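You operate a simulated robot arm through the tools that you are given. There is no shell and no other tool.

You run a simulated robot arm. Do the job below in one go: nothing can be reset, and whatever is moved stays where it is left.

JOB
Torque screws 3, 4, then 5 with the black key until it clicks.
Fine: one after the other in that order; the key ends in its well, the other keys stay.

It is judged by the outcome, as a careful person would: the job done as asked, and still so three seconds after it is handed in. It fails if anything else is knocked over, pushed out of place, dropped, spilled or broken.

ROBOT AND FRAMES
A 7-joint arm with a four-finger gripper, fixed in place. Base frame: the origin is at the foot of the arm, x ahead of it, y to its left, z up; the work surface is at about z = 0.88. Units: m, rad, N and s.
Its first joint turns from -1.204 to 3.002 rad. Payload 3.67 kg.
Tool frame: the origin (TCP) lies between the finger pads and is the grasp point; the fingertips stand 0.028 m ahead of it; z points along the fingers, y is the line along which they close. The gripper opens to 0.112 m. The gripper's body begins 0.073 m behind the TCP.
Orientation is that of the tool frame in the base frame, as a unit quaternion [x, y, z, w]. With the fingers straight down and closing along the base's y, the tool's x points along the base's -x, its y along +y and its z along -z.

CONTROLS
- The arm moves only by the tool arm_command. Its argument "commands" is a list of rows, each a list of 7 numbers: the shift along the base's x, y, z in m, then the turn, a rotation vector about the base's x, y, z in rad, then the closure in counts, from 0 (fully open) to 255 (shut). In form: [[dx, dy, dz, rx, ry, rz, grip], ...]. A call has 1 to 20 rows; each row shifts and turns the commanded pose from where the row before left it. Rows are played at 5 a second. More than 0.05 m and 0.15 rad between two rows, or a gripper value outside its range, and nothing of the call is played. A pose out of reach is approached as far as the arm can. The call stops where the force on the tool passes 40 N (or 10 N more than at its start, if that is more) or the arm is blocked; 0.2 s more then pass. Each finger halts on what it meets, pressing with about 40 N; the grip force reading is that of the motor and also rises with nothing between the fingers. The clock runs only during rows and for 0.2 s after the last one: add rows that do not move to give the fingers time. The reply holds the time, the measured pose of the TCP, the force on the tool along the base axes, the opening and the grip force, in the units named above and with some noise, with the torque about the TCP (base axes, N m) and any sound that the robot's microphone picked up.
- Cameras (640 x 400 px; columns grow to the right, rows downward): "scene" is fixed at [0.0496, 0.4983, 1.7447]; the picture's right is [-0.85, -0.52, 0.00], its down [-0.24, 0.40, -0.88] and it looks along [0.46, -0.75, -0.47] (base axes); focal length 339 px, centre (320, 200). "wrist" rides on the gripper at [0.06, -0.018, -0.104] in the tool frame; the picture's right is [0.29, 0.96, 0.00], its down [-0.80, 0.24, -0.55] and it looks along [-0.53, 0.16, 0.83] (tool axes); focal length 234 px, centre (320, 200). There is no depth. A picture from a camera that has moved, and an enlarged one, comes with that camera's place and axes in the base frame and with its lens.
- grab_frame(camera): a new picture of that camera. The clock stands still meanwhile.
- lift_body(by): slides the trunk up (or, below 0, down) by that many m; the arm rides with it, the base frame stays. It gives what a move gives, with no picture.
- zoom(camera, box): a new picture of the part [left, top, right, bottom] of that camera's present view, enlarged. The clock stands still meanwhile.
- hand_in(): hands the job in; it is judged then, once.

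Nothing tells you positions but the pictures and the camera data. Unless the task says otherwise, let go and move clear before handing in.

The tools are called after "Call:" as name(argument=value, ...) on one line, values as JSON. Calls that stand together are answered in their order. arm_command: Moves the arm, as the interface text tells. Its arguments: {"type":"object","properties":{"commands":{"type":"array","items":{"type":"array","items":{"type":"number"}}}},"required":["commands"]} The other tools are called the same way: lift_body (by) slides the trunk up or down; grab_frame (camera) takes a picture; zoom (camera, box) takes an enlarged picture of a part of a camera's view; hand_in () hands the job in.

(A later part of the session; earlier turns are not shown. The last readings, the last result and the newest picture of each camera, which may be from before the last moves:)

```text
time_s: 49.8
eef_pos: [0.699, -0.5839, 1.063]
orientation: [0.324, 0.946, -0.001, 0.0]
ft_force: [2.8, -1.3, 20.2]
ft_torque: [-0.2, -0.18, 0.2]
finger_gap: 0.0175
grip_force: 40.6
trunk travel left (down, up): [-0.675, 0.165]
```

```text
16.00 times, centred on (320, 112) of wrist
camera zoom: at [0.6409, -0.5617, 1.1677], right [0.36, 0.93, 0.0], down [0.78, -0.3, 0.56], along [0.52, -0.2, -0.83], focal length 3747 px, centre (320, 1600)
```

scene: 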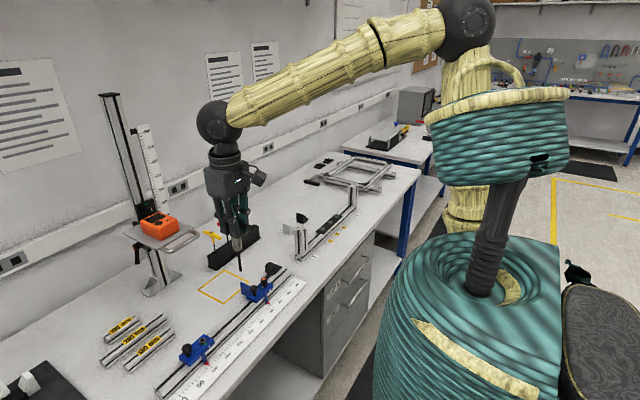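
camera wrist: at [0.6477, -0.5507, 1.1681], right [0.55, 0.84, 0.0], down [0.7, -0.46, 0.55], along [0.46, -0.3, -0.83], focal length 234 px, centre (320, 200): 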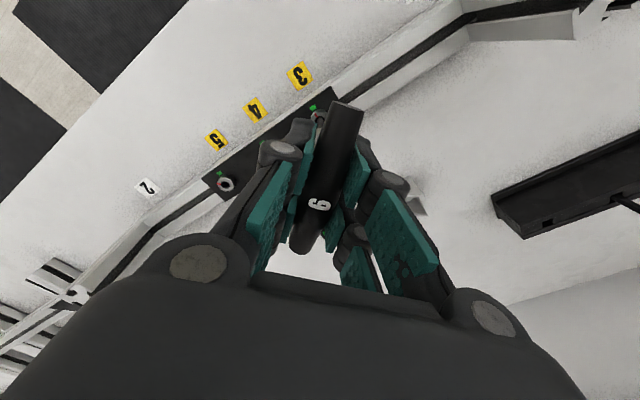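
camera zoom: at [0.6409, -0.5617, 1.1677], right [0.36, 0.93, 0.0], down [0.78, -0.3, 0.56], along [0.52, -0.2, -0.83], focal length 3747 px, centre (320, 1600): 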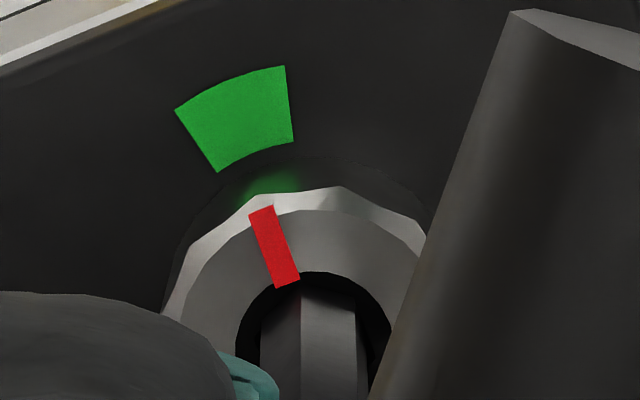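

Same running torque as before (0.20). Continuing in fine steps toward the stop.

Call:
arm_command(commands=[[0, 0, 0, 0, 0, -0.02, 255], [0, 0, 0, 0, 0, -0.02, 255]])

Call:
arm_command(commands=[[0, 0, 0, 0, 0, -0.02, 255], [0, 0, 0, 0, 0, -0.02, 255]])

Call:
arm_command(commands=[[0, 0, 0, 0, 0, -0.02, 255], [0, 0, 0, 0, 0, -0.01, 255]])

Call:
zoom(camera="wrist", box=[300, 100, 340, 125])

```text
time_s: 50.4
eef_pos: [0.6984, -0.5841, 1.0629]
orientation: [0.345, 0.939, 0.0, 0.001]
ft_force: [1.5, -0.4, 21.4]
ft_torque: [-0.1, -0.13, 0.25]
finger_gap: 0.0175
grip_force: 39.7
trunk travel left (down, up): [-0.675, 0.165]
```

```text
time_s: 51.0
eef_pos: [0.6985, -0.5848, 1.0627]
orientation: [0.362, 0.932, 0.0, 0.001]
ft_force: [1.1, -0.1, 19.5]
ft_torque: [0.13, -0.09, 0.38]
finger_gap: 0.0177
grip_force: 39.9
trunk travel left (down, up): [-0.675, 0.165]
```

```text
time_s: 51.6
eef_pos: [0.6976, -0.5845, 1.0639]
orientation: [0.376, 0.927, 0.0, 0.0]
ft_force: [0.5, 0.5, 18.0]
ft_torque: [0.17, 0.05, 0.41]
finger_gap: 0.0177
grip_force: 39.9
trunk travel left (down, up): [-0.675, 0.165]
```

```text
16.00 times, centred on (320, 112) of wrist
camera zoom: at [0.6436, -0.556, 1.1676], right [0.46, 0.89, 0.0], down [0.74, -0.38, 0.55], along [0.49, -0.26, -0.83], focal length 3747 px, centre (320, 1600)
```

zoom: 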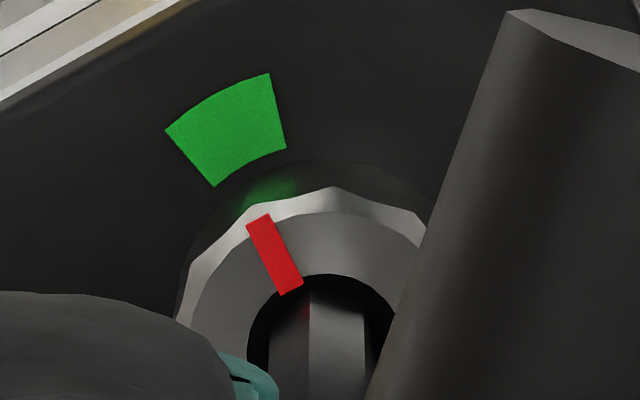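

0.41 N m and holding, with the mark at green centre. One small step at a time now.

Call:
arm_command(commands=[[0, 0, 0, 0, 0, -0.015, 255]])

Call:
arm_command(commands=[[0, 0, 0, 0, 0, -0.015, 255]])

Call:
arm_command(commands=[[0, 0, 0, 0, 0, -0.015, 255]])

```text
time_s: 52.0
eef_pos: [0.6981, -0.5857, 1.0632]
orientation: [0.383, 0.924, 0.0, 0.0]
ft_force: [-0.7, 0.5, 18.3]
ft_torque: [0.06, 0.07, 0.47]
finger_gap: 0.0176
grip_force: 40.4
trunk travel left (down, up): [-0.675, 0.165]
```

```text
time_s: 52.4
eef_pos: [0.6999, -0.5846, 1.0638]
orientation: [0.39, 0.921, 0.0, 0.002]
ft_force: [0.2, -1.6, 18.3]
ft_torque: [-0.08, 0.09, 0.47]
finger_gap: 0.0177
grip_force: 39.9
trunk travel left (down, up): [-0.675, 0.165]
```

```text
time_s: 52.8
eef_pos: [0.6995, -0.5838, 1.0633]
orientation: [0.397, 0.918, 0.0, 0.001]
ft_force: [-0.6, 1.0, 19.6]
ft_torque: [0.02, 0.16, 0.49]
finger_gap: 0.0176
grip_force: 40.1
trunk travel left (down, up): [-0.675, 0.165]
```

Call:
arm_command(commands=[[0, 0, 0, 0, 0, -0.015, 255]])

Call:
zoom(camera="wrist", box=[300, 100, 340, 125])

```text
time_s: 53.2
eef_pos: [0.6998, -0.5836, 1.0624]
orientation: [0.403, 0.915, -0.001, 0.001]
ft_force: [0.7, -0.3, 18.4]
ft_torque: [-0.06, 0.01, 0.52]
finger_gap: 0.0177
grip_force: 40.5
trunk travel left (down, up): [-0.675, 0.165]
```

```text
16.00 times, centred on (320, 112) of wrist
camera zoom: at [0.6458, -0.5522, 1.1675], right [0.51, 0.86, 0.0], down [0.71, -0.43, 0.56], along [0.48, -0.29, -0.83], focal length 3747 px, centre (320, 1600)
```

zoom: 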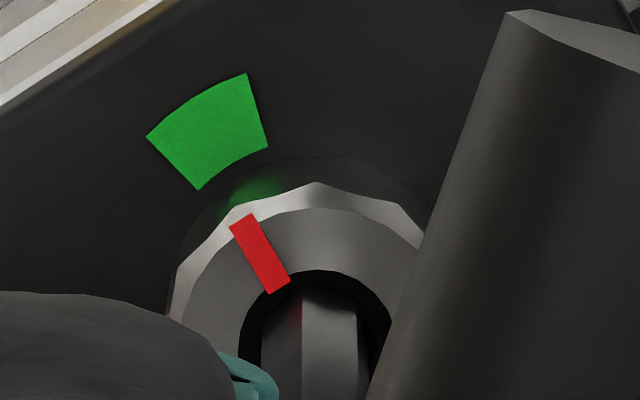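

0.52 N m, mark at green centre. Continuing in very small steps.

Call:
arm_command(commands=[[0, 0, 0, 0, 0, -0.01, 255]])

Call:
arm_command(commands=[[0, 0, 0, 0, 0, -0.01, 255]])

Call:
arm_command(commands=[[0, 0, 0, 0, 0, -0.01, 255]])

```text
time_s: 53.6
eef_pos: [0.6996, -0.5841, 1.063]
orientation: [0.408, 0.913, 0.0, 0.0]
ft_force: [0.6, -0.7, 17.6]
ft_torque: [-0.11, -0.1, 0.56]
finger_gap: 0.0175
grip_force: 39.9
trunk travel left (down, up): [-0.675, 0.165]
```

```text
time_s: 54.0
eef_pos: [0.6993, -0.5847, 1.0634]
orientation: [0.413, 0.911, -0.001, 0.0]
ft_force: [1.3, -0.2, 17.4]
ft_torque: [-0.1, -0.11, -0.03]
finger_gap: 0.0175
grip_force: 39.6
trunk travel left (down, up): [-0.675, 0.165]
```

```text
time_s: 54.4
eef_pos: [0.6988, -0.5844, 1.0637]
orientation: [0.417, 0.909, 0.0, 0.001]
ft_force: [-0.5, -0.9, 18.1]
ft_torque: [-0.12, -0.06, 0.01]
finger_gap: 0.0173
grip_force: 40.4
trunk travel left (down, up): [-0.675, 0.165]
```

The load let go again at about 0.56 N m, in a single tiny step and regardless of how hard I press. That is how a click clutch behaves, but no sound was reported, so I'll look closely before deciding.

Call:
zoom(camera="wrist", box=[300, 100, 340, 125])

Call:
zoom(camera="scene", box=[300, 185, 340, 210])

Call:
zoom(camera="scene", box=[302, 208, 342, 233])

```text
16.00 times, centred on (320, 112) of wrist
camera zoom: at [0.6467, -0.5507, 1.1675], right [0.54, 0.84, 0.0], down [0.7, -0.45, 0.55], along [0.47, -0.3, -0.83], focal length 3747 px, centre (320, 1600)
```

zoom: 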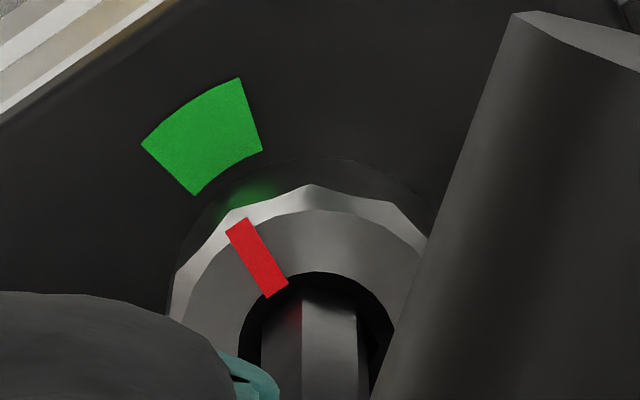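

```text
16.00 times, centred on (320, 198) of scene
camera zoom: at [0.0496, 0.4983, 1.7447], right [-0.85, -0.52, 0.0], down [-0.24, 0.4, -0.88], along [0.46, -0.75, -0.47], focal length 5424 px, centre (320, 240)
```

zoom: 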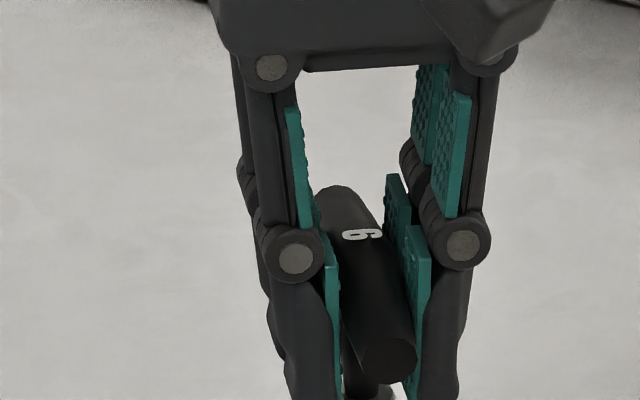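

```text
16.00 times, centred on (322, 220) of scene
camera zoom: at [0.0496, 0.4983, 1.7447], right [-0.85, -0.52, 0.0], down [-0.24, 0.4, -0.88], along [0.46, -0.75, -0.47], focal length 5424 px, centre (288, -128)
```

zoom: 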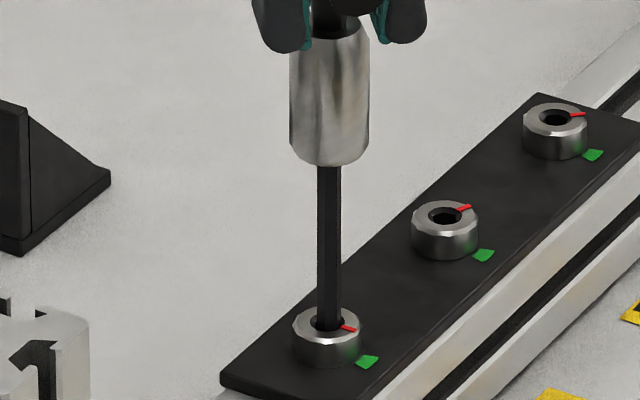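

The screw's mark sits in the middle of green and the key hasn't slipped in the grip. To be sure about the click, I'll lift out, re-align, re-seat and do one brisker turn while listening.

Call:
arm_command(commands=[[0, 0, 0.005, 0, 0, 0, 255], [0, 0, 0.006, 0, 0, 0, 255], [0, 0, 0.007, 0, 0, 0, 255], [0, 0, 0, 0, 0, 0.11, 255], [0, 0, 0, 0, 0, 0.11, 255], [0, 0, 0, 0, 0, 0.11, 255], [0, 0, 0, 0, 0, 0, 255]])

Call:
zoom(camera="wrist", box=[300, 100, 340, 125])

```text
time_s: 56.0
eef_pos: [0.7001, -0.585, 1.0791]
orientation: [0.262, 0.965, 0.0, 0.0]
ft_force: [1.1, 0.6, -2.5]
ft_torque: [-0.05, -0.02, -0.01]
finger_gap: 0.0177
grip_force: 40.0
trunk travel left (down, up): [-0.675, 0.165]
```

```text
16.00 times, centred on (320, 112) of wrist
camera zoom: at [0.6399, -0.5706, 1.1837], right [0.24, 0.97, 0.0], down [0.81, -0.2, 0.55], along [0.54, -0.13, -0.83], focal length 3747 px, centre (320, 1600)
```

zoom: 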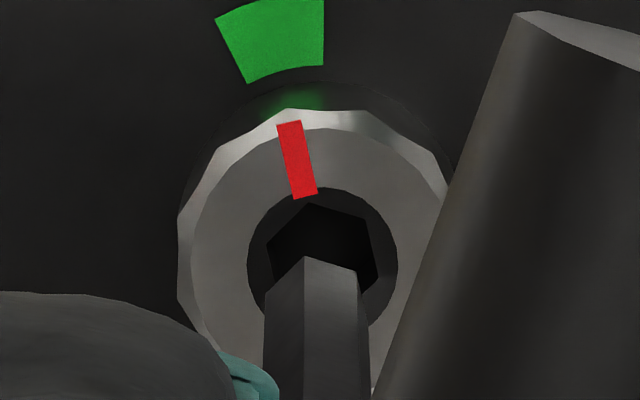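

The socket and key are aligned to within a degree. Re-seating, then a brisker clockwise turn.

Call:
arm_command(commands=[[0, 0, -0.006, 0, 0, 0, 255], [0, 0, -0.006, 0, 0, 0, 255], [0, 0, -0.003, 0, 0, 0, 255], [0, 0, -0.002, 0, 0, 0, 255], [0, 0, 0, 0, 0, 0, 255]])

Call:
arm_command(commands=[[0, 0, 0, 0, 0, -0.08, 255], [0, 0, 0, 0, 0, -0.08, 255], [0, 0, 0, 0, 0, -0.08, 255], [0, 0, 0, 0, 0, -0.08, 255], [0, 0, 0, 0, 0, -0.04, 255], [0, 0, 0, 0, 0, 0, 255]])

Call:
zoom(camera="wrist", box=[300, 100, 340, 125])

```text
time_s: 57.2
eef_pos: [0.7014, -0.5844, 1.064]
orientation: [0.262, 0.965, -0.001, 0.0]
ft_force: [0.7, -1.2, 6.4]
ft_torque: [-0.09, -0.08, 0.02]
finger_gap: 0.0175
grip_force: 40.3
trunk travel left (down, up): [-0.675, 0.165]
```

```text
time_s: 58.6
eef_pos: [0.7005, -0.5847, 1.0626]
orientation: [0.431, 0.902, 0.0, 0.0]
ft_force: [1.2, -0.1, 4.8]
ft_torque: [0.02, -0.02, 0.0]
finger_gap: 0.0177
grip_force: 39.8
trunk travel left (down, up): [-0.675, 0.165]
```

```text
16.00 times, centred on (320, 112) of wrist
camera zoom: at [0.6485, -0.5498, 1.1676], right [0.56, 0.83, 0.0], down [0.69, -0.47, 0.55], along [0.46, -0.31, -0.83], focal length 3747 px, centre (320, 1600)
```

zoom: 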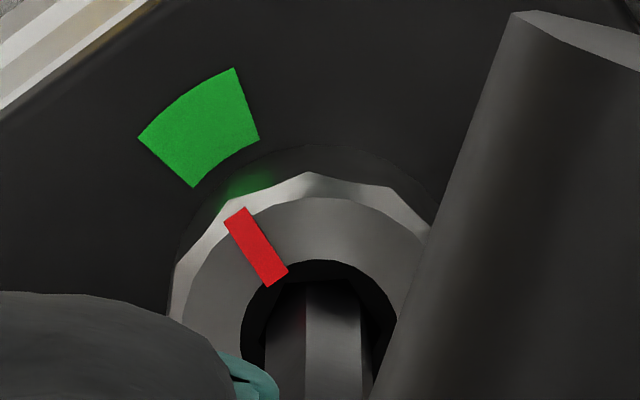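

Same behaviour: the load releases at the same point with no sound reported. To learn how the hex couples, I'll lift, offset the key by half a hex pitch and see whether it still drops in. I'll descend gently.

Call:
arm_command(commands=[[0, 0, 0.005, 0, 0, 0, 255], [0, 0, 0.006, 0, 0, 0, 255], [0, 0, 0.006, 0, 0, 0, 255], [0, 0, 0, 0, 0, -0.085, 255], [0, 0, 0, 0, 0, -0.085, 255], [0, 0, -0.005, 0, 0, 0, 255], [0, 0, -0.002, 0, 0, 0, 255], [0, 0, -0.001, 0, 0, 0, 255], [0, 0, -0.001, 0, 0, 0, 255], [0, 0, -0.001, 0, 0, 0, 255], [0, 0, 0, 0, 0, 0, 255]])

Call:
zoom(camera="wrist", box=[300, 100, 340, 125])

```text
time_s: 61.0
eef_pos: [0.7017, -0.5856, 1.0689]
orientation: [0.506, 0.862, 0.0, -0.001]
ft_force: [-0.1, -0.1, -2.8]
ft_torque: [-0.03, 0.02, 0.0]
finger_gap: 0.0176
grip_force: 40.1
trunk travel left (down, up): [-0.675, 0.165]
```

```text
16.00 times, centred on (320, 112) of wrist
camera zoom: at [0.6557, -0.5422, 1.174], right [0.7, 0.72, 0.0], down [0.6, -0.58, 0.55], along [0.4, -0.38, -0.83], focal length 3747 px, centre (320, 1600)
```

zoom: 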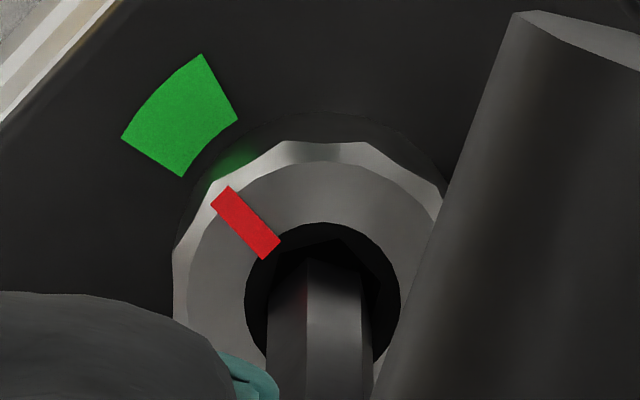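

No contact yet at about 3 mm deep. Lowering further in 1 mm steps.

Call:
arm_command(commands=[[0, 0, -0.001, 0, 0, 0, 255], [0, 0, -0.001, 0, 0, 0, 255], [0, 0, -0.001, 0, 0, 0, 255], [0, 0, 0, 0, 0, 0, 255]])

Call:
zoom(camera="wrist", box=[300, 100, 340, 125])

```text
time_s: 62.0
eef_pos: [0.7015, -0.585, 1.0657]
orientation: [0.507, 0.862, 0.001, 0.0]
ft_force: [0.0, 0.0, -0.7]
ft_torque: [0.03, 0.0, 0.01]
finger_gap: 0.0175
grip_force: 40.1
trunk travel left (down, up): [-0.675, 0.165]
```

```text
16.00 times, centred on (320, 112) of wrist
camera zoom: at [0.6556, -0.5421, 1.1707], right [0.7, 0.72, 0.0], down [0.6, -0.58, 0.55], along [0.4, -0.38, -0.83], focal length 3747 px, centre (320, 1600)
```

zoom: 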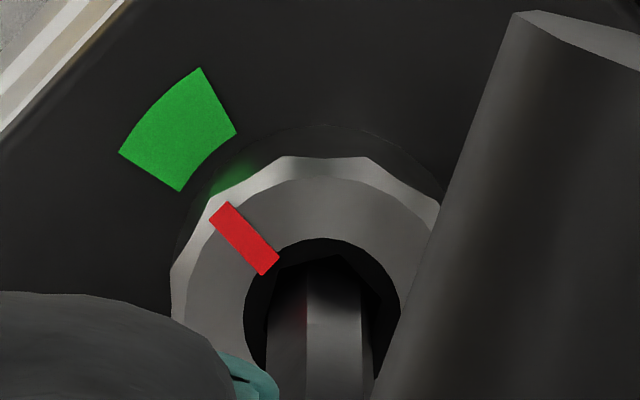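

Interesting: even half a pitch off, the key still slides in with no contact, so the hex coupling isn't a hard geometric stop. I'll seat it here and turn gently clockwise to see whether it drives at this angle, which tells me if the release is the key's own clutch.

Call:
arm_command(commands=[[0, 0, -0.001, 0, 0, 0, 255], [0, 0, -0.001, 0, 0, 0, 255], [0, 0, -0.001, 0, 0, 0, 255], [0, 0, -0.001, 0, 0, 0, 255], [0, 0, 0, 0, 0, 0, 255]])

Call:
arm_command(commands=[[0, 0, 0, 0, 0, -0.03, 255], [0, 0, 0, 0, 0, -0.03, 255], [0, 0, 0, 0, 0, -0.03, 255], [0, 0, 0, 0, 0, 0, 255]])

Call:
zoom(camera="wrist", box=[300, 100, 340, 125])

```text
time_s: 63.2
eef_pos: [0.7008, -0.585, 1.0622]
orientation: [0.506, 0.863, 0.001, 0.0]
ft_force: [-0.5, -1.2, 3.7]
ft_torque: [-0.05, -0.01, 0.05]
finger_gap: 0.0176
grip_force: 40.1
trunk travel left (down, up): [-0.675, 0.165]
```

```text
time_s: 64.2
eef_pos: [0.7004, -0.5856, 1.0633]
orientation: [0.545, 0.839, 0.0, 0.0]
ft_force: [-0.1, 0.6, 4.7]
ft_torque: [0.01, 0.0, 0.08]
finger_gap: 0.0175
grip_force: 40.0
trunk travel left (down, up): [-0.675, 0.165]
```

```text
16.00 times, centred on (320, 112) of wrist
camera zoom: at [0.6597, -0.5378, 1.1676], right [0.76, 0.65, 0.0], down [0.54, -0.63, 0.55], along [0.36, -0.42, -0.83], focal length 3747 px, centre (320, 1600)
```

zoom: 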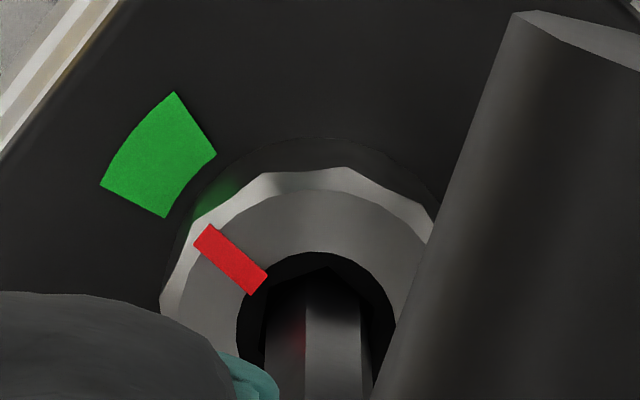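

It drives here too, so the coupling engages at any angle and the release is a property of the torque itself. I'll continue finely to measure the release torque once more.

Call:
arm_command(commands=[[0, 0, 0, 0, 0, -0.03, 255], [0, 0, 0, 0, 0, -0.03, 255], [0, 0, 0, 0, 0, -0.03, 255]])

Call:
arm_command(commands=[[0, 0, 0, 0, 0, -0.02, 255]])

Call:
arm_command(commands=[[0, 0, 0, 0, 0, -0.02, 255]])

Call:
arm_command(commands=[[0, 0, 0, 0, 0, -0.02, 255]])

```text
time_s: 65.0
eef_pos: [0.6999, -0.5838, 1.0628]
orientation: [0.582, 0.813, 0.0, 0.001]
ft_force: [0.7, 0.4, 3.3]
ft_torque: [0.11, -0.04, 0.27]
finger_gap: 0.0175
grip_force: 40.4
trunk travel left (down, up): [-0.675, 0.165]
```

```text
time_s: 65.4
eef_pos: [0.6996, -0.5847, 1.0624]
orientation: [0.59, 0.807, -0.001, 0.0]
ft_force: [0.4, 0.1, 4.8]
ft_torque: [0.07, -0.07, 0.28]
finger_gap: 0.0176
grip_force: 40.4
trunk travel left (down, up): [-0.675, 0.165]
```

```text
time_s: 65.8
eef_pos: [0.7013, -0.5852, 1.063]
orientation: [0.598, 0.802, 0.0, 0.0]
ft_force: [0.4, -0.9, 6.2]
ft_torque: [-0.07, -0.06, 0.33]
finger_gap: 0.0176
grip_force: 40.0
trunk travel left (down, up): [-0.675, 0.165]
```

```text
time_s: 66.2
eef_pos: [0.7013, -0.5853, 1.0636]
orientation: [0.606, 0.795, 0.0, 0.0]
ft_force: [0.8, -0.5, 5.9]
ft_torque: [-0.14, -0.09, 0.38]
finger_gap: 0.0177
grip_force: 40.1
trunk travel left (down, up): [-0.675, 0.165]
```

Call:
arm_command(commands=[[0, 0, 0, 0, 0, -0.02, 255]])

Call:
arm_command(commands=[[0, 0, 0, 0, 0, -0.02, 255]])

Call:
zoom(camera="wrist", box=[300, 100, 340, 125])

```text
time_s: 66.6
eef_pos: [0.7006, -0.5854, 1.0637]
orientation: [0.614, 0.789, 0.0, 0.0]
ft_force: [0.6, -1.9, 6.5]
ft_torque: [-0.15, -0.04, 0.4]
finger_gap: 0.0177
grip_force: 39.8
trunk travel left (down, up): [-0.675, 0.165]
```

```text
time_s: 67.0
eef_pos: [0.7013, -0.585, 1.0635]
orientation: [0.622, 0.783, 0.0, 0.0]
ft_force: [0.4, -1.1, 6.0]
ft_torque: [-0.11, -0.01, 0.45]
finger_gap: 0.0176
grip_force: 39.9
trunk travel left (down, up): [-0.675, 0.165]
```

```text
16.00 times, centred on (320, 112) of wrist
camera zoom: at [0.6692, -0.531, 1.1676], right [0.87, 0.5, 0.0], down [0.41, -0.72, 0.55], along [0.28, -0.48, -0.83], focal length 3747 px, centre (320, 1600)
```

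zoom: 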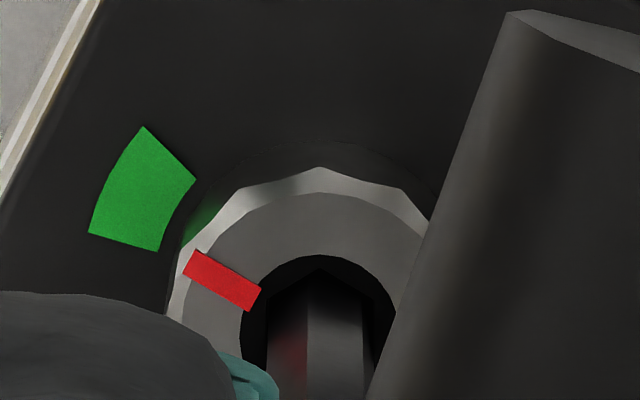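

Call:
arm_command(commands=[[0, 0, 0, 0, 0, -0.015, 255]])

Call:
arm_command(commands=[[0, 0, 0, 0, 0, -0.015, 255]])

Call:
arm_command(commands=[[0, 0, 0, 0, 0, -0.012, 255]])

Call:
arm_command(commands=[[0, 0, 0, 0, 0, -0.012, 255]])

```text
time_s: 67.4
eef_pos: [0.6999, -0.586, 1.0627]
orientation: [0.628, 0.778, 0.0, 0.0]
ft_force: [0.8, 0.2, 5.5]
ft_torque: [-0.03, -0.11, 0.46]
finger_gap: 0.0176
grip_force: 40.3
trunk travel left (down, up): [-0.675, 0.165]
```

```text
time_s: 67.8
eef_pos: [0.7003, -0.5844, 1.0626]
orientation: [0.633, 0.774, 0.001, -0.001]
ft_force: [0.9, -0.7, 5.5]
ft_torque: [0.03, -0.06, 0.5]
finger_gap: 0.0176
grip_force: 40.3
trunk travel left (down, up): [-0.675, 0.165]
```

```text
time_s: 68.2
eef_pos: [0.7002, -0.5843, 1.0629]
orientation: [0.638, 0.77, -0.001, 0.001]
ft_force: [0.3, -0.8, 5.8]
ft_torque: [-0.03, -0.06, 0.47]
finger_gap: 0.0179
grip_force: 40.4
trunk travel left (down, up): [-0.675, 0.165]
```

```text
time_s: 68.6
eef_pos: [0.7001, -0.5847, 1.0622]
orientation: [0.643, 0.765, 0.0, 0.0]
ft_force: [0.3, 0.4, 8.2]
ft_torque: [-0.06, -0.07, 0.53]
finger_gap: 0.0178
grip_force: 40.5
trunk travel left (down, up): [-0.675, 0.165]
```

Call:
arm_command(commands=[[0, 0, 0, 0, 0, -0.012, 255]])

Call:
arm_command(commands=[[0, 0, 0, 0, 0, -0.012, 255]])

Call:
arm_command(commands=[[0, 0, 0, 0, 0, -0.012, 255]])

```text
time_s: 69.0
eef_pos: [0.7001, -0.5848, 1.0625]
orientation: [0.648, 0.762, 0.0, 0.0]
ft_force: [1.1, -0.9, 8.6]
ft_torque: [-0.1, -0.05, 0.04]
finger_gap: 0.0179
grip_force: 39.9
trunk travel left (down, up): [-0.675, 0.165]
```

```text
time_s: 69.4
eef_pos: [0.6994, -0.5864, 1.0629]
orientation: [0.653, 0.758, 0.0, 0.0]
ft_force: [-1.7, 0.4, 6.4]
ft_torque: [-0.09, -0.01, 0.01]
finger_gap: 0.0177
grip_force: 39.9
trunk travel left (down, up): [-0.675, 0.165]
```

```text
time_s: 69.8
eef_pos: [0.6991, -0.5854, 1.0626]
orientation: [0.657, 0.754, 0.0, 0.0]
ft_force: [0.2, -0.6, 4.7]
ft_torque: [-0.02, 0.01, -0.02]
finger_gap: 0.0178
grip_force: 40.3
trunk travel left (down, up): [-0.675, 0.165]
```

The load released again at about 0.55 N m. That makes four releases at the same torque, whatever the push, speed or hex angle, so I take it as the key's torque clutch clicking over, even though the microphone reported nothing. Screw 3 is seated with its mark mid-green. I'll lift straight out, re-orient, and move to screw 4.

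Call:
arm_command(commands=[[0, 0, 0.006, 0, 0, 0, 255], [0, 0, 0.01, 0, 0, 0, 255], [0, 0, 0.012, 0, 0, 0, 255], [0, 0, 0, 0, 0, 0.142, 255], [0, 0, 0, 0, 0, 0.142, 255], [0, 0, 0, 0, 0, 0.142, 255], [0, 0, 0, 0, 0, 0.142, 255], [0, 0, 0, 0, 0, 0.142, 255], [0, 0, 0, 0, 0, 0.142, 255], [0, 0, 0, 0, 0, 0.142, 255], [0, 0, 0, 0, 0, 0.142, 255], [0, 0, 0, 0, 0, 0.142, 255], [0, 0, 0, 0, 0, 0, 255]])

Call:
zoom(camera="wrist", box=[240, 60, 400, 160])

Call:
zoom(camera="scene", box=[300, 195, 350, 235])

```text
time_s: 72.6
eef_pos: [0.7011, -0.585, 1.0911]
orientation: [0.076, 0.997, 0.001, 0.001]
ft_force: [0.0, -0.2, -1.8]
ft_torque: [0.01, 0.02, -0.01]
finger_gap: 0.0175
grip_force: 39.9
trunk travel left (down, up): [-0.675, 0.165]
```

```text
4.00 times, centred on (320, 110) of wrist
camera zoom: at [0.6393, -0.5944, 1.1951], right [-0.14, 0.99, 0.0], down [0.82, 0.12, 0.55], along [0.55, 0.08, -0.83], focal length 937 px, centre (320, 560)
```

zoom: 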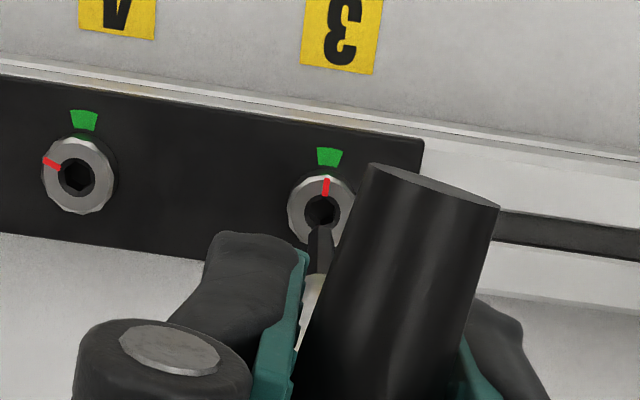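

```text
10.00 times, centred on (325, 215) of scene
camera zoom: at [0.0496, 0.4983, 1.7447], right [-0.85, -0.52, 0.0], down [-0.24, 0.4, -0.88], along [0.46, -0.75, -0.47], focal length 3390 px, centre (270, 50)
```

zoom: 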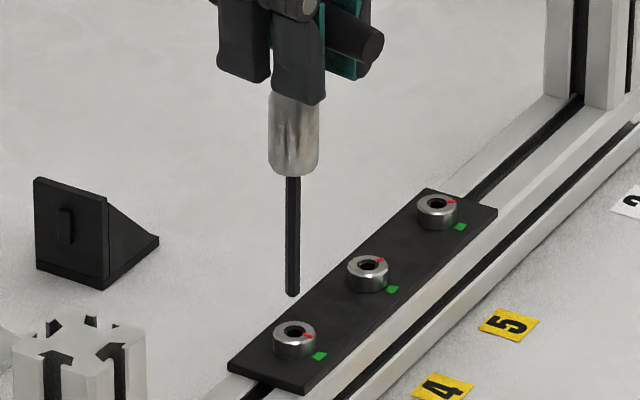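

Screw 3's red mark points straight at the middle of the green sector. Before moving on I'll make one decisive check: re-seat here with a much firmer push (about 33 N) and see if the release torque stays the same (clutch) or rises (cam-out).

Call:
arm_command(commands=[[0, 0, -0.01, 0, 0, 0, 255], [0, 0, -0.01, 0, 0, 0, 255], [0, 0, -0.006, 0, 0, 0, 255], [0, 0, -0.002, 0, 0, 0, 255], [0, 0, -0.001, 0, 0, 0, 255], [0, 0, 0, 0, 0, 0, 255]])

Call:
arm_command(commands=[[0, 0, -0.001, 0, 0, 0, 255], [0, 0, -0.001, 0, 0, 0, 255], [0, 0, 0, 0, 0, 0, 255]])

```text
time_s: 74.0
eef_pos: [0.7008, -0.584, 1.0626]
orientation: [0.077, 0.997, 0.0, 0.001]
ft_force: [1.0, -1.5, 11.4]
ft_torque: [-0.28, -0.19, -0.02]
finger_gap: 0.0174
grip_force: 40.1
trunk travel left (down, up): [-0.675, 0.165]
```

```text
time_s: 74.8
eef_pos: [0.7008, -0.5839, 1.0627]
orientation: [0.076, 0.997, -0.001, 0.002]
ft_force: [3.3, -1.6, 29.9]
ft_torque: [-0.18, -0.49, 0.01]
finger_gap: 0.0177
grip_force: 39.9
trunk travel left (down, up): [-0.675, 0.165]
```

Seated with about 32 N of push. Turning clockwise and reading the torque.

Call:
arm_command(commands=[[0, 0, 0, 0, 0, -0.05, 255], [0, 0, 0, 0, 0, -0.05, 255], [0, 0, 0, 0, 0, -0.05, 255], [0, 0, 0, 0, 0, -0.05, 255]])

Call:
arm_command(commands=[[0, 0, 0, 0, 0, -0.03, 255], [0, 0, 0, 0, 0, -0.03, 255]])

Call:
arm_command(commands=[[0, 0, 0, 0, 0, -0.02, 255]])

Call:
arm_command(commands=[[0, 0, 0, 0, 0, -0.015, 255]])

Call:
arm_command(commands=[[0, 0, 0, 0, 0, -0.015, 255]])

```text
time_s: 75.8
eef_pos: [0.6988, -0.584, 1.0619]
orientation: [0.177, 0.984, 0.0, 0.002]
ft_force: [4.5, -1.6, 35.1]
ft_torque: [-0.19, -0.58, 0.3]
finger_gap: 0.0177
grip_force: 40.3
trunk travel left (down, up): [-0.675, 0.165]
```

```text
time_s: 76.4
eef_pos: [0.698, -0.5835, 1.0621]
orientation: [0.206, 0.979, -0.001, 0.002]
ft_force: [2.8, -1.4, 36.5]
ft_torque: [-0.11, -0.34, 0.39]
finger_gap: 0.0173
grip_force: 40.1
trunk travel left (down, up): [-0.675, 0.165]
```

```text
time_s: 76.8
eef_pos: [0.6994, -0.5835, 1.0621]
orientation: [0.215, 0.977, 0.0, 0.001]
ft_force: [0.5, 0.0, 35.8]
ft_torque: [-0.16, -0.25, 0.43]
finger_gap: 0.0176
grip_force: 40.0
trunk travel left (down, up): [-0.675, 0.165]
```

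```text
time_s: 77.2
eef_pos: [0.6988, -0.5831, 1.0612]
orientation: [0.222, 0.975, 0.0, 0.001]
ft_force: [1.5, -0.5, 34.4]
ft_torque: [-0.05, -0.18, 0.42]
finger_gap: 0.0178
grip_force: 39.9
trunk travel left (down, up): [-0.675, 0.165]
```

```text
time_s: 77.6
eef_pos: [0.6978, -0.5835, 1.0619]
orientation: [0.229, 0.974, 0.0, 0.001]
ft_force: [-1.0, 0.7, 32.8]
ft_torque: [0.04, 0.0, 0.49]
finger_gap: 0.0178
grip_force: 40.7
trunk travel left (down, up): [-0.675, 0.165]
```

Call:
arm_command(commands=[[0, 0, 0, 0, 0, -0.015, 255]])

Call:
arm_command(commands=[[0, 0, 0, 0, 0, -0.01, 255]])

Call:
arm_command(commands=[[0, 0, 0, 0, 0, -0.01, 255]])

Call:
arm_command(commands=[[0, 0, 0, 0, 0, -0.01, 255]])

Call:
arm_command(commands=[[0, 0, 0, 0, 0, -0.01, 255]])

```text
time_s: 78.0
eef_pos: [0.6983, -0.5834, 1.0617]
orientation: [0.237, 0.972, 0.0, 0.001]
ft_force: [-0.5, 1.1, 32.2]
ft_torque: [0.11, 0.16, 0.53]
finger_gap: 0.0174
grip_force: 40.0
trunk travel left (down, up): [-0.675, 0.165]
```

```text
time_s: 78.4
eef_pos: [0.6992, -0.5847, 1.0618]
orientation: [0.242, 0.97, 0.0, 0.0]
ft_force: [-1.0, 1.9, 31.2]
ft_torque: [0.12, 0.25, 0.53]
finger_gap: 0.0174
grip_force: 39.7
trunk travel left (down, up): [-0.675, 0.165]
```

```text
time_s: 78.8
eef_pos: [0.6982, -0.5834, 1.062]
orientation: [0.247, 0.969, -0.001, 0.001]
ft_force: [-2.8, 1.7, 30.8]
ft_torque: [0.19, 0.21, 0.02]
finger_gap: 0.0176
grip_force: 39.9
trunk travel left (down, up): [-0.675, 0.165]
```

```text
time_s: 79.2
eef_pos: [0.6984, -0.5828, 1.0622]
orientation: [0.252, 0.968, 0.0, 0.002]
ft_force: [-2.6, 0.6, 31.3]
ft_torque: [0.14, 0.17, 0.01]
finger_gap: 0.0177
grip_force: 40.6
trunk travel left (down, up): [-0.675, 0.165]
```

```text
time_s: 79.6
eef_pos: [0.6982, -0.5836, 1.0622]
orientation: [0.256, 0.967, 0.0, 0.002]
ft_force: [-0.3, 0.1, 30.4]
ft_torque: [0.08, 0.05, -0.01]
finger_gap: 0.0179
grip_force: 40.2
trunk travel left (down, up): [-0.675, 0.165]
```

Same release at about 0.54 N m even with 32 N of push, so it is the key's own torque clutch and screw 3 is done (mark mid-green). Lifting straight out and going to screw 4, starting at +40°, where its socket is aligned and there's room for about 90° of clockwise turn.

Call:
arm_command(commands=[[0, 0, 0.008, 0, 0, 0, 255], [0, 0, 0.012, 0, 0, 0, 255], [0, 0, 0.012, 0, 0, 0, 255], [0, -0.022, 0, 0, 0, 0.135, 255], [0, -0.022, 0, 0, 0, 0.135, 255], [0, -0.0211, 0, 0, 0, 0.135, 255], [0, 0, 0, 0, 0, 0.135, 255], [0, 0, 0, 0, 0, 0.135, 255], [0, 0, 0, 0, 0, 0.135, 255], [0, 0, 0, 0, 0, 0.135, 255], [0, 0, 0, 0, 0, 0.135, 255], [0, 0, 0, 0, 0, 0.135, 255], [0, 0, 0, 0, 0, 0, 255], [0, 0, 0, 0, 0, 0, 255]])

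Call:
zoom(camera="scene", box=[310, 200, 350, 225])

Call:
zoom(camera="wrist", box=[240, 60, 400, 160])

```text
time_s: 82.6
eef_pos: [0.7004, -0.6514, 1.0907]
orientation: [-0.342, 0.94, 0.0, 0.0]
ft_force: [-0.4, 0.2, -2.4]
ft_torque: [-0.01, 0.02, -0.01]
finger_gap: 0.0178
grip_force: 39.9
trunk travel left (down, up): [-0.675, 0.165]
```

```text
16.00 times, centred on (330, 212) of scene
camera zoom: at [0.0496, 0.4983, 1.7447], right [-0.85, -0.52, 0.0], down [-0.24, 0.4, -0.88], along [0.46, -0.75, -0.47], focal length 5424 px, centre (160, 0)
```

zoom: 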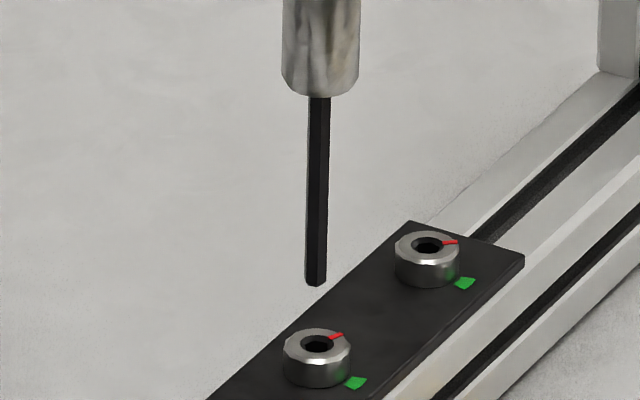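

```text
4.00 times, centred on (320, 110) of wrist
camera zoom: at [0.6664, -0.7037, 1.1956], right [-0.84, 0.55, 0.0], down [0.46, 0.7, 0.55], along [0.3, 0.46, -0.83], focal length 937 px, centre (320, 560)
```

zoom: 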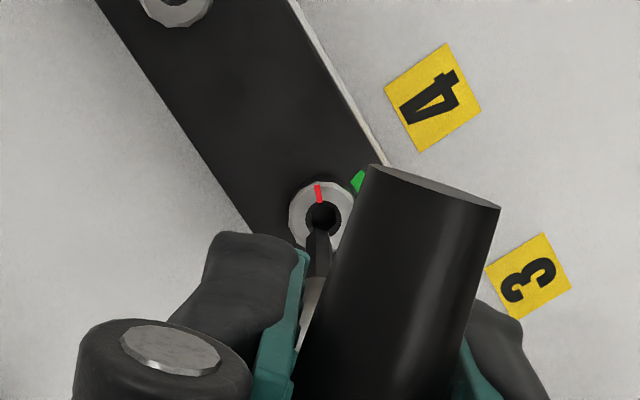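

The key is over screw 4, centred to within about 0.5 mm. Lowering into the socket gently.

Call:
arm_command(commands=[[-0.0003, -0.0003, -0.008, 0, 0, 0, 255], [0, 0, -0.007, 0, 0, 0, 255], [0, 0, -0.002, 0, 0, 0, 255], [0, 0, -0.002, 0, 0, 0, 255], [0, 0, -0.002, 0, 0, 0, 255], [0, 0, -0.002, 0, 0, 0, 255], [0, 0, 0, 0, 0, 0, 255]])

Call:
zoom(camera="scene", box=[310, 200, 350, 225])

```text
time_s: 84.2
eef_pos: [0.7005, -0.6513, 1.0677]
orientation: [-0.341, 0.94, 0.001, 0.0]
ft_force: [-1.2, -0.1, -2.8]
ft_torque: [0.03, 0.11, -0.02]
finger_gap: 0.0176
grip_force: 40.4
trunk travel left (down, up): [-0.675, 0.165]
```

```text
16.00 times, centred on (330, 212) of scene
camera zoom: at [0.0496, 0.4983, 1.7447], right [-0.85, -0.52, 0.0], down [-0.24, 0.4, -0.88], along [0.46, -0.75, -0.47], focal length 5424 px, centre (160, 0)
```

zoom: 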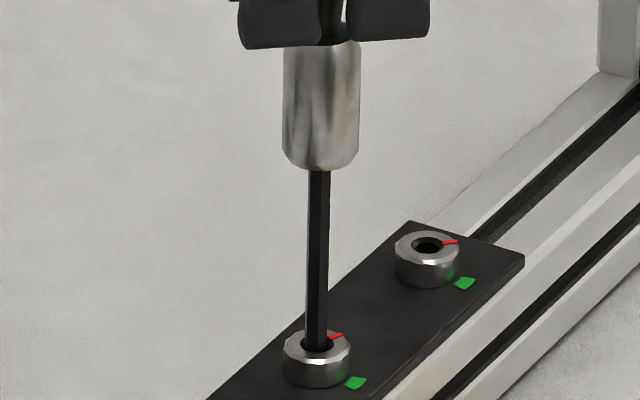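

Call:
arm_command(commands=[[0, 0, -0.0015, 0, 0, 0, 255], [0, 0, -0.0015, 0, 0, 0, 255], [0, 0, -0.0015, 0, 0, 0, 255], [0, 0, -0.001, 0, 0, 0, 255], [0, 0, 0, 0, 0, 0, 255]])

Call:
zoom(camera="wrist", box=[300, 100, 340, 125])

```text
time_s: 85.4
eef_pos: [0.7001, -0.6517, 1.0629]
orientation: [-0.342, 0.94, -0.001, 0.0]
ft_force: [-0.1, 0.5, -2.2]
ft_torque: [0.02, -0.02, 0.05]
finger_gap: 0.0178
grip_force: 39.7
trunk travel left (down, up): [-0.675, 0.165]
```

```text
16.00 times, centred on (320, 112) of wrist
camera zoom: at [0.666, -0.7038, 1.1671], right [-0.84, 0.55, 0.0], down [0.46, 0.69, 0.55], along [0.3, 0.46, -0.83], focal length 3747 px, centre (320, 1600)
```

zoom: 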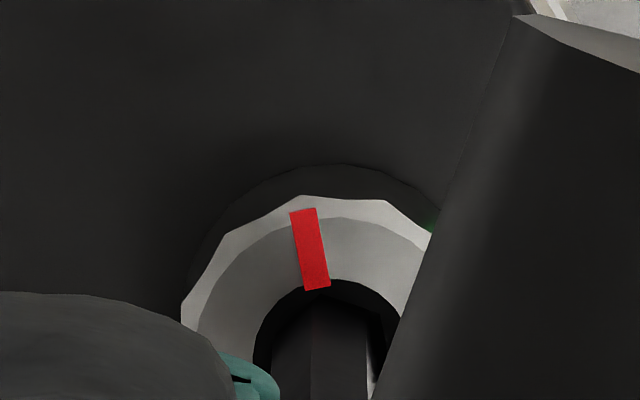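

Call:
arm_command(commands=[[0, 0, -0.001, 0, 0, 0, 255], [0, 0, -0.001, 0, 0, 0, 255], [0, 0, -0.001, 0, 0, 0, 255], [0, 0, 0, 0, 0, 0, 255]])

```text
time_s: 86.4
eef_pos: [0.6998, -0.6503, 1.0629]
orientation: [-0.342, 0.94, -0.001, 0.001]
ft_force: [0.1, -2.4, 15.6]
ft_torque: [-0.26, -0.09, -0.05]
finger_gap: 0.0175
grip_force: 39.5
trunk travel left (down, up): [-0.675, 0.165]
```

Seated (about 18 N). Turning screw 4 clockwise, first through the free-running part.

Call:
arm_command(commands=[[0, -0.0003, 0, 0, 0, -0.06, 255], [0, 0, 0, 0, 0, -0.06, 255], [0, 0, 0, 0, 0, -0.06, 255], [0, 0, 0, 0, 0, -0.06, 255], [0, 0, 0, 0, 0, -0.06, 255], [0, 0, 0, 0, 0, -0.06, 255], [0, 0, 0, 0, 0, 0, 255]])

Call:
zoom(camera="wrist", box=[300, 100, 340, 125])

```text
time_s: 88.0
eef_pos: [0.6995, -0.6503, 1.0623]
orientation: [-0.167, 0.986, 0.0, 0.001]
ft_force: [1.2, -0.3, 23.6]
ft_torque: [0.02, -0.23, 0.04]
finger_gap: 0.0176
grip_force: 39.8
trunk travel left (down, up): [-0.675, 0.165]
```

```text
16.00 times, centred on (320, 112) of wrist
camera zoom: at [0.6485, -0.6866, 1.1664], right [-0.59, 0.81, 0.0], down [0.67, 0.49, 0.56], along [0.45, 0.32, -0.83], focal length 3747 px, centre (320, 1600)
```

zoom: 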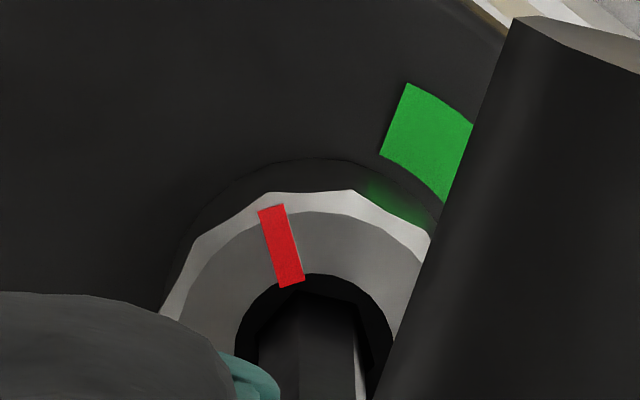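

Screw 4 is following (68° → 52° to go), running freely. Continuing.

Call:
arm_command(commands=[[0, 0, 0, 0, 0, -0.06, 255], [0, 0, 0, 0, 0, -0.06, 255], [0, 0, 0, 0, 0, -0.06, 255], [0, 0, 0, 0, 0, -0.06, 255], [0, 0, 0, 0, 0, -0.06, 255], [0, 0, 0, 0, 0, -0.06, 255], [0, 0, 0, 0, 0, 0, 255]])

Call:
zoom(camera="wrist", box=[300, 100, 340, 125])

```text
time_s: 89.6
eef_pos: [0.7005, -0.6482, 1.0619]
orientation: [0.013, 1.0, 0.0, 0.001]
ft_force: [0.6, -0.1, 21.8]
ft_torque: [0.0, -0.19, 0.13]
finger_gap: 0.0175
grip_force: 40.5
trunk travel left (down, up): [-0.675, 0.165]
```

```text
16.00 times, centred on (320, 112) of wrist
camera zoom: at [0.6385, -0.6664, 1.1664], right [-0.26, 0.96, 0.0], down [0.8, 0.22, 0.55], along [0.54, 0.15, -0.83], focal length 3747 px, centre (320, 1600)
```

zoom: 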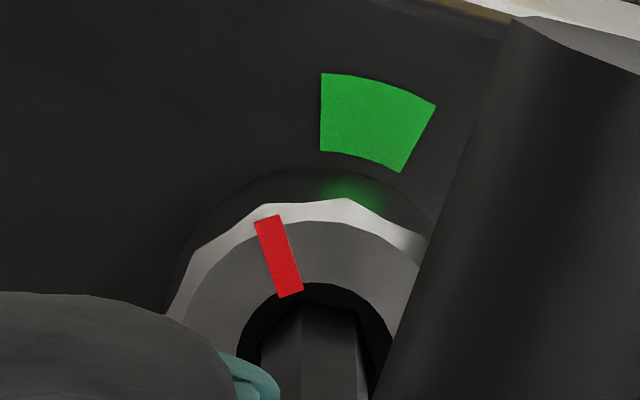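

Torque 0.13 N m, about 32° to go. Continuing.

Call:
arm_command(commands=[[0, 0, 0, 0, 0, -0.06, 255], [0, 0, 0, 0, 0, -0.06, 255], [0, 0, 0, 0, 0, -0.06, 255], [0, 0, 0, 0, 0, -0.06, 255], [0, 0, 0, 0, 0, -0.06, 255], [0, 0, 0, 0, 0, 0, 255]])

Call:
zoom(camera="wrist", box=[300, 100, 340, 125])

```text
time_s: 91.0
eef_pos: [0.699, -0.6505, 1.0622]
orientation: [0.161, 0.987, 0.0, 0.001]
ft_force: [-2.7, 0.0, 21.5]
ft_torque: [0.04, 0.12, 0.19]
finger_gap: 0.0177
grip_force: 39.9
trunk travel left (down, up): [-0.675, 0.165]
```

```text
16.00 times, centred on (320, 112) of wrist
camera zoom: at [0.6361, -0.648, 1.1663], right [0.03, 1.0, 0.0], down [0.83, -0.03, 0.56], along [0.55, -0.02, -0.83], focal length 3747 px, centre (320, 1600)
```

zoom: 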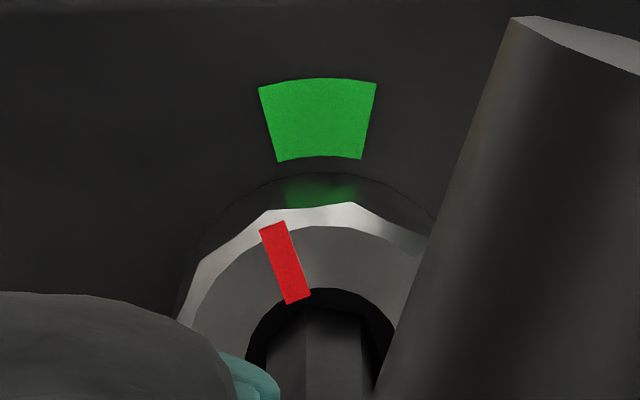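

About 17° to go, 0.19 N m. Continuing a little slower.

Call:
arm_command(commands=[[0, 0, 0, 0, 0, -0.05, 255], [0, 0, 0, 0, 0, -0.05, 255], [0, 0, 0, 0, 0, -0.05, 255], [0, 0, 0, 0, 0, -0.05, 255], [0, 0, 0, 0, 0, 0, 255]])

Call:
arm_command(commands=[[0, 0, 0, 0, 0, -0.03, 255], [0, 0, 0, 0, 0, -0.03, 255], [0, 0, 0, 0, 0, 0, 255]])

Call:
zoom(camera="wrist", box=[300, 100, 340, 125])

```text
time_s: 92.2
eef_pos: [0.6989, -0.65, 1.0614]
orientation: [0.26, 0.966, -0.001, 0.002]
ft_force: [-0.6, 0.7, 19.7]
ft_torque: [0.09, 0.08, 0.24]
finger_gap: 0.0177
grip_force: 40.1
trunk travel left (down, up): [-0.675, 0.165]
```

```text
time_s: 93.0
eef_pos: [0.6996, -0.6499, 1.0618]
orientation: [0.289, 0.957, 0.0, 0.001]
ft_force: [-0.9, 0.3, 18.2]
ft_torque: [0.07, 0.08, 0.23]
finger_gap: 0.0176
grip_force: 40.7
trunk travel left (down, up): [-0.675, 0.165]
```

```text
16.00 times, centred on (320, 112) of wrist
camera zoom: at [0.6392, -0.6321, 1.1662], right [0.29, 0.96, 0.0], down [0.8, -0.24, 0.56], along [0.53, -0.16, -0.83], focal length 3747 px, centre (320, 1600)
```

zoom: 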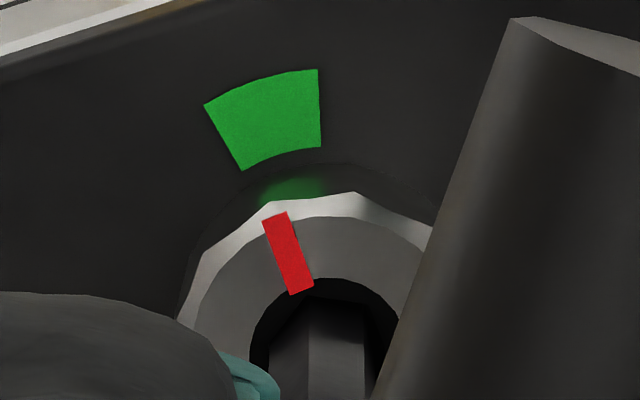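

Mark is a few degrees from green centre. Now finer steps to the stop and the clutch release.

Call:
arm_command(commands=[[0, 0, 0, 0, 0, -0.03, 255], [0, 0, 0, 0, 0, -0.03, 255]])

Call:
arm_command(commands=[[0, 0, 0, 0, 0, -0.03, 255], [0, 0, 0, 0, 0, -0.03, 255]])

Call:
arm_command(commands=[[0, 0, 0, 0, 0, -0.02, 255]])

Call:
arm_command(commands=[[0, 0, 0, 0, 0, -0.02, 255]])

```text
time_s: 93.6
eef_pos: [0.7001, -0.6506, 1.0609]
orientation: [0.316, 0.949, 0.0, 0.001]
ft_force: [-1.0, 1.0, 17.6]
ft_torque: [0.05, 0.01, 0.24]
finger_gap: 0.0175
grip_force: 39.8
trunk travel left (down, up): [-0.675, 0.165]
```

```text
time_s: 94.2
eef_pos: [0.6979, -0.6497, 1.0613]
orientation: [0.345, 0.939, 0.0, 0.0]
ft_force: [0.4, 0.5, 17.8]
ft_torque: [0.01, -0.03, 0.31]
finger_gap: 0.0176
grip_force: 39.7
trunk travel left (down, up): [-0.675, 0.165]
```

```text
time_s: 94.6
eef_pos: [0.6994, -0.6491, 1.0619]
orientation: [0.354, 0.935, -0.001, 0.0]
ft_force: [0.1, 1.1, 18.8]
ft_torque: [0.06, -0.02, 0.34]
finger_gap: 0.0178
grip_force: 40.6
trunk travel left (down, up): [-0.675, 0.165]
```

```text
time_s: 95.0
eef_pos: [0.6979, -0.6495, 1.0613]
orientation: [0.364, 0.931, -0.001, 0.002]
ft_force: [-0.8, 1.1, 19.0]
ft_torque: [0.22, 0.15, 0.35]
finger_gap: 0.0175
grip_force: 39.7
trunk travel left (down, up): [-0.675, 0.165]
```

Call:
arm_command(commands=[[0, 0, 0, 0, 0, -0.02, 255]])

Call:
arm_command(commands=[[0, 0, 0, 0, 0, -0.02, 255]])

Call:
arm_command(commands=[[0, 0, 0, 0, 0, -0.02, 255]])

Call:
arm_command(commands=[[0, 0, 0, 0, 0, -0.015, 255]])

Call:
zoom(camera="wrist", box=[300, 100, 340, 125])

```text
time_s: 95.4
eef_pos: [0.6982, -0.65, 1.0603]
orientation: [0.373, 0.928, 0.0, 0.001]
ft_force: [0.3, 1.6, 18.8]
ft_torque: [0.17, 0.04, 0.43]
finger_gap: 0.0178
grip_force: 40.4
trunk travel left (down, up): [-0.675, 0.165]
```

```text
time_s: 95.8
eef_pos: [0.6986, -0.6504, 1.062]
orientation: [0.382, 0.924, -0.001, 0.001]
ft_force: [-0.5, 1.0, 19.3]
ft_torque: [0.03, -0.02, 0.44]
finger_gap: 0.0175
grip_force: 40.0
trunk travel left (down, up): [-0.675, 0.165]
```

```text
time_s: 96.2
eef_pos: [0.6997, -0.6499, 1.0606]
orientation: [0.392, 0.92, -0.001, 0.001]
ft_force: [-0.1, 0.8, 19.2]
ft_torque: [-0.03, -0.07, 0.52]
finger_gap: 0.0177
grip_force: 39.9
trunk travel left (down, up): [-0.675, 0.165]
```

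```text
time_s: 96.6
eef_pos: [0.6996, -0.6512, 1.0606]
orientation: [0.399, 0.917, -0.001, 0.002]
ft_force: [1.5, -0.6, 20.6]
ft_torque: [-0.08, -0.14, 0.53]
finger_gap: 0.0174
grip_force: 40.4
trunk travel left (down, up): [-0.675, 0.165]
```

```text
16.00 times, centred on (320, 112) of wrist
camera zoom: at [0.6451, -0.6188, 1.166], right [0.5, 0.86, 0.0], down [0.72, -0.42, 0.56], along [0.48, -0.28, -0.83], focal length 3747 px, centre (320, 1600)
```

zoom: 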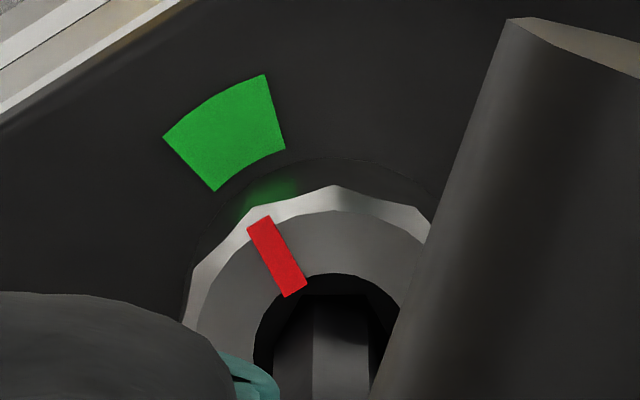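

0.53 N m, mark at green centre. A few more tiny steps to the release.

Call:
arm_command(commands=[[0, 0, 0, 0, 0, -0.01, 255]])

Call:
arm_command(commands=[[0, 0, 0, 0, 0, -0.01, 255]])

Call:
arm_command(commands=[[0, 0, 0, 0, 0, -0.01, 255]])

```text
time_s: 97.0
eef_pos: [0.6997, -0.6491, 1.0614]
orientation: [0.403, 0.915, 0.0, 0.001]
ft_force: [0.6, -0.3, 18.9]
ft_torque: [-0.16, -0.19, 0.55]
finger_gap: 0.0176
grip_force: 40.1
trunk travel left (down, up): [-0.675, 0.165]
```

```text
time_s: 97.4
eef_pos: [0.699, -0.6494, 1.0608]
orientation: [0.407, 0.913, -0.001, 0.0]
ft_force: [0.3, -0.5, 17.4]
ft_torque: [-0.07, -0.14, 0.02]
finger_gap: 0.0177
grip_force: 40.2
trunk travel left (down, up): [-0.675, 0.165]
```

```text
time_s: 97.8
eef_pos: [0.6992, -0.65, 1.0611]
orientation: [0.412, 0.911, 0.0, 0.0]
ft_force: [-0.6, -0.1, 18.4]
ft_torque: [-0.05, -0.11, 0.01]
finger_gap: 0.0176
grip_force: 39.6
trunk travel left (down, up): [-0.675, 0.165]
```

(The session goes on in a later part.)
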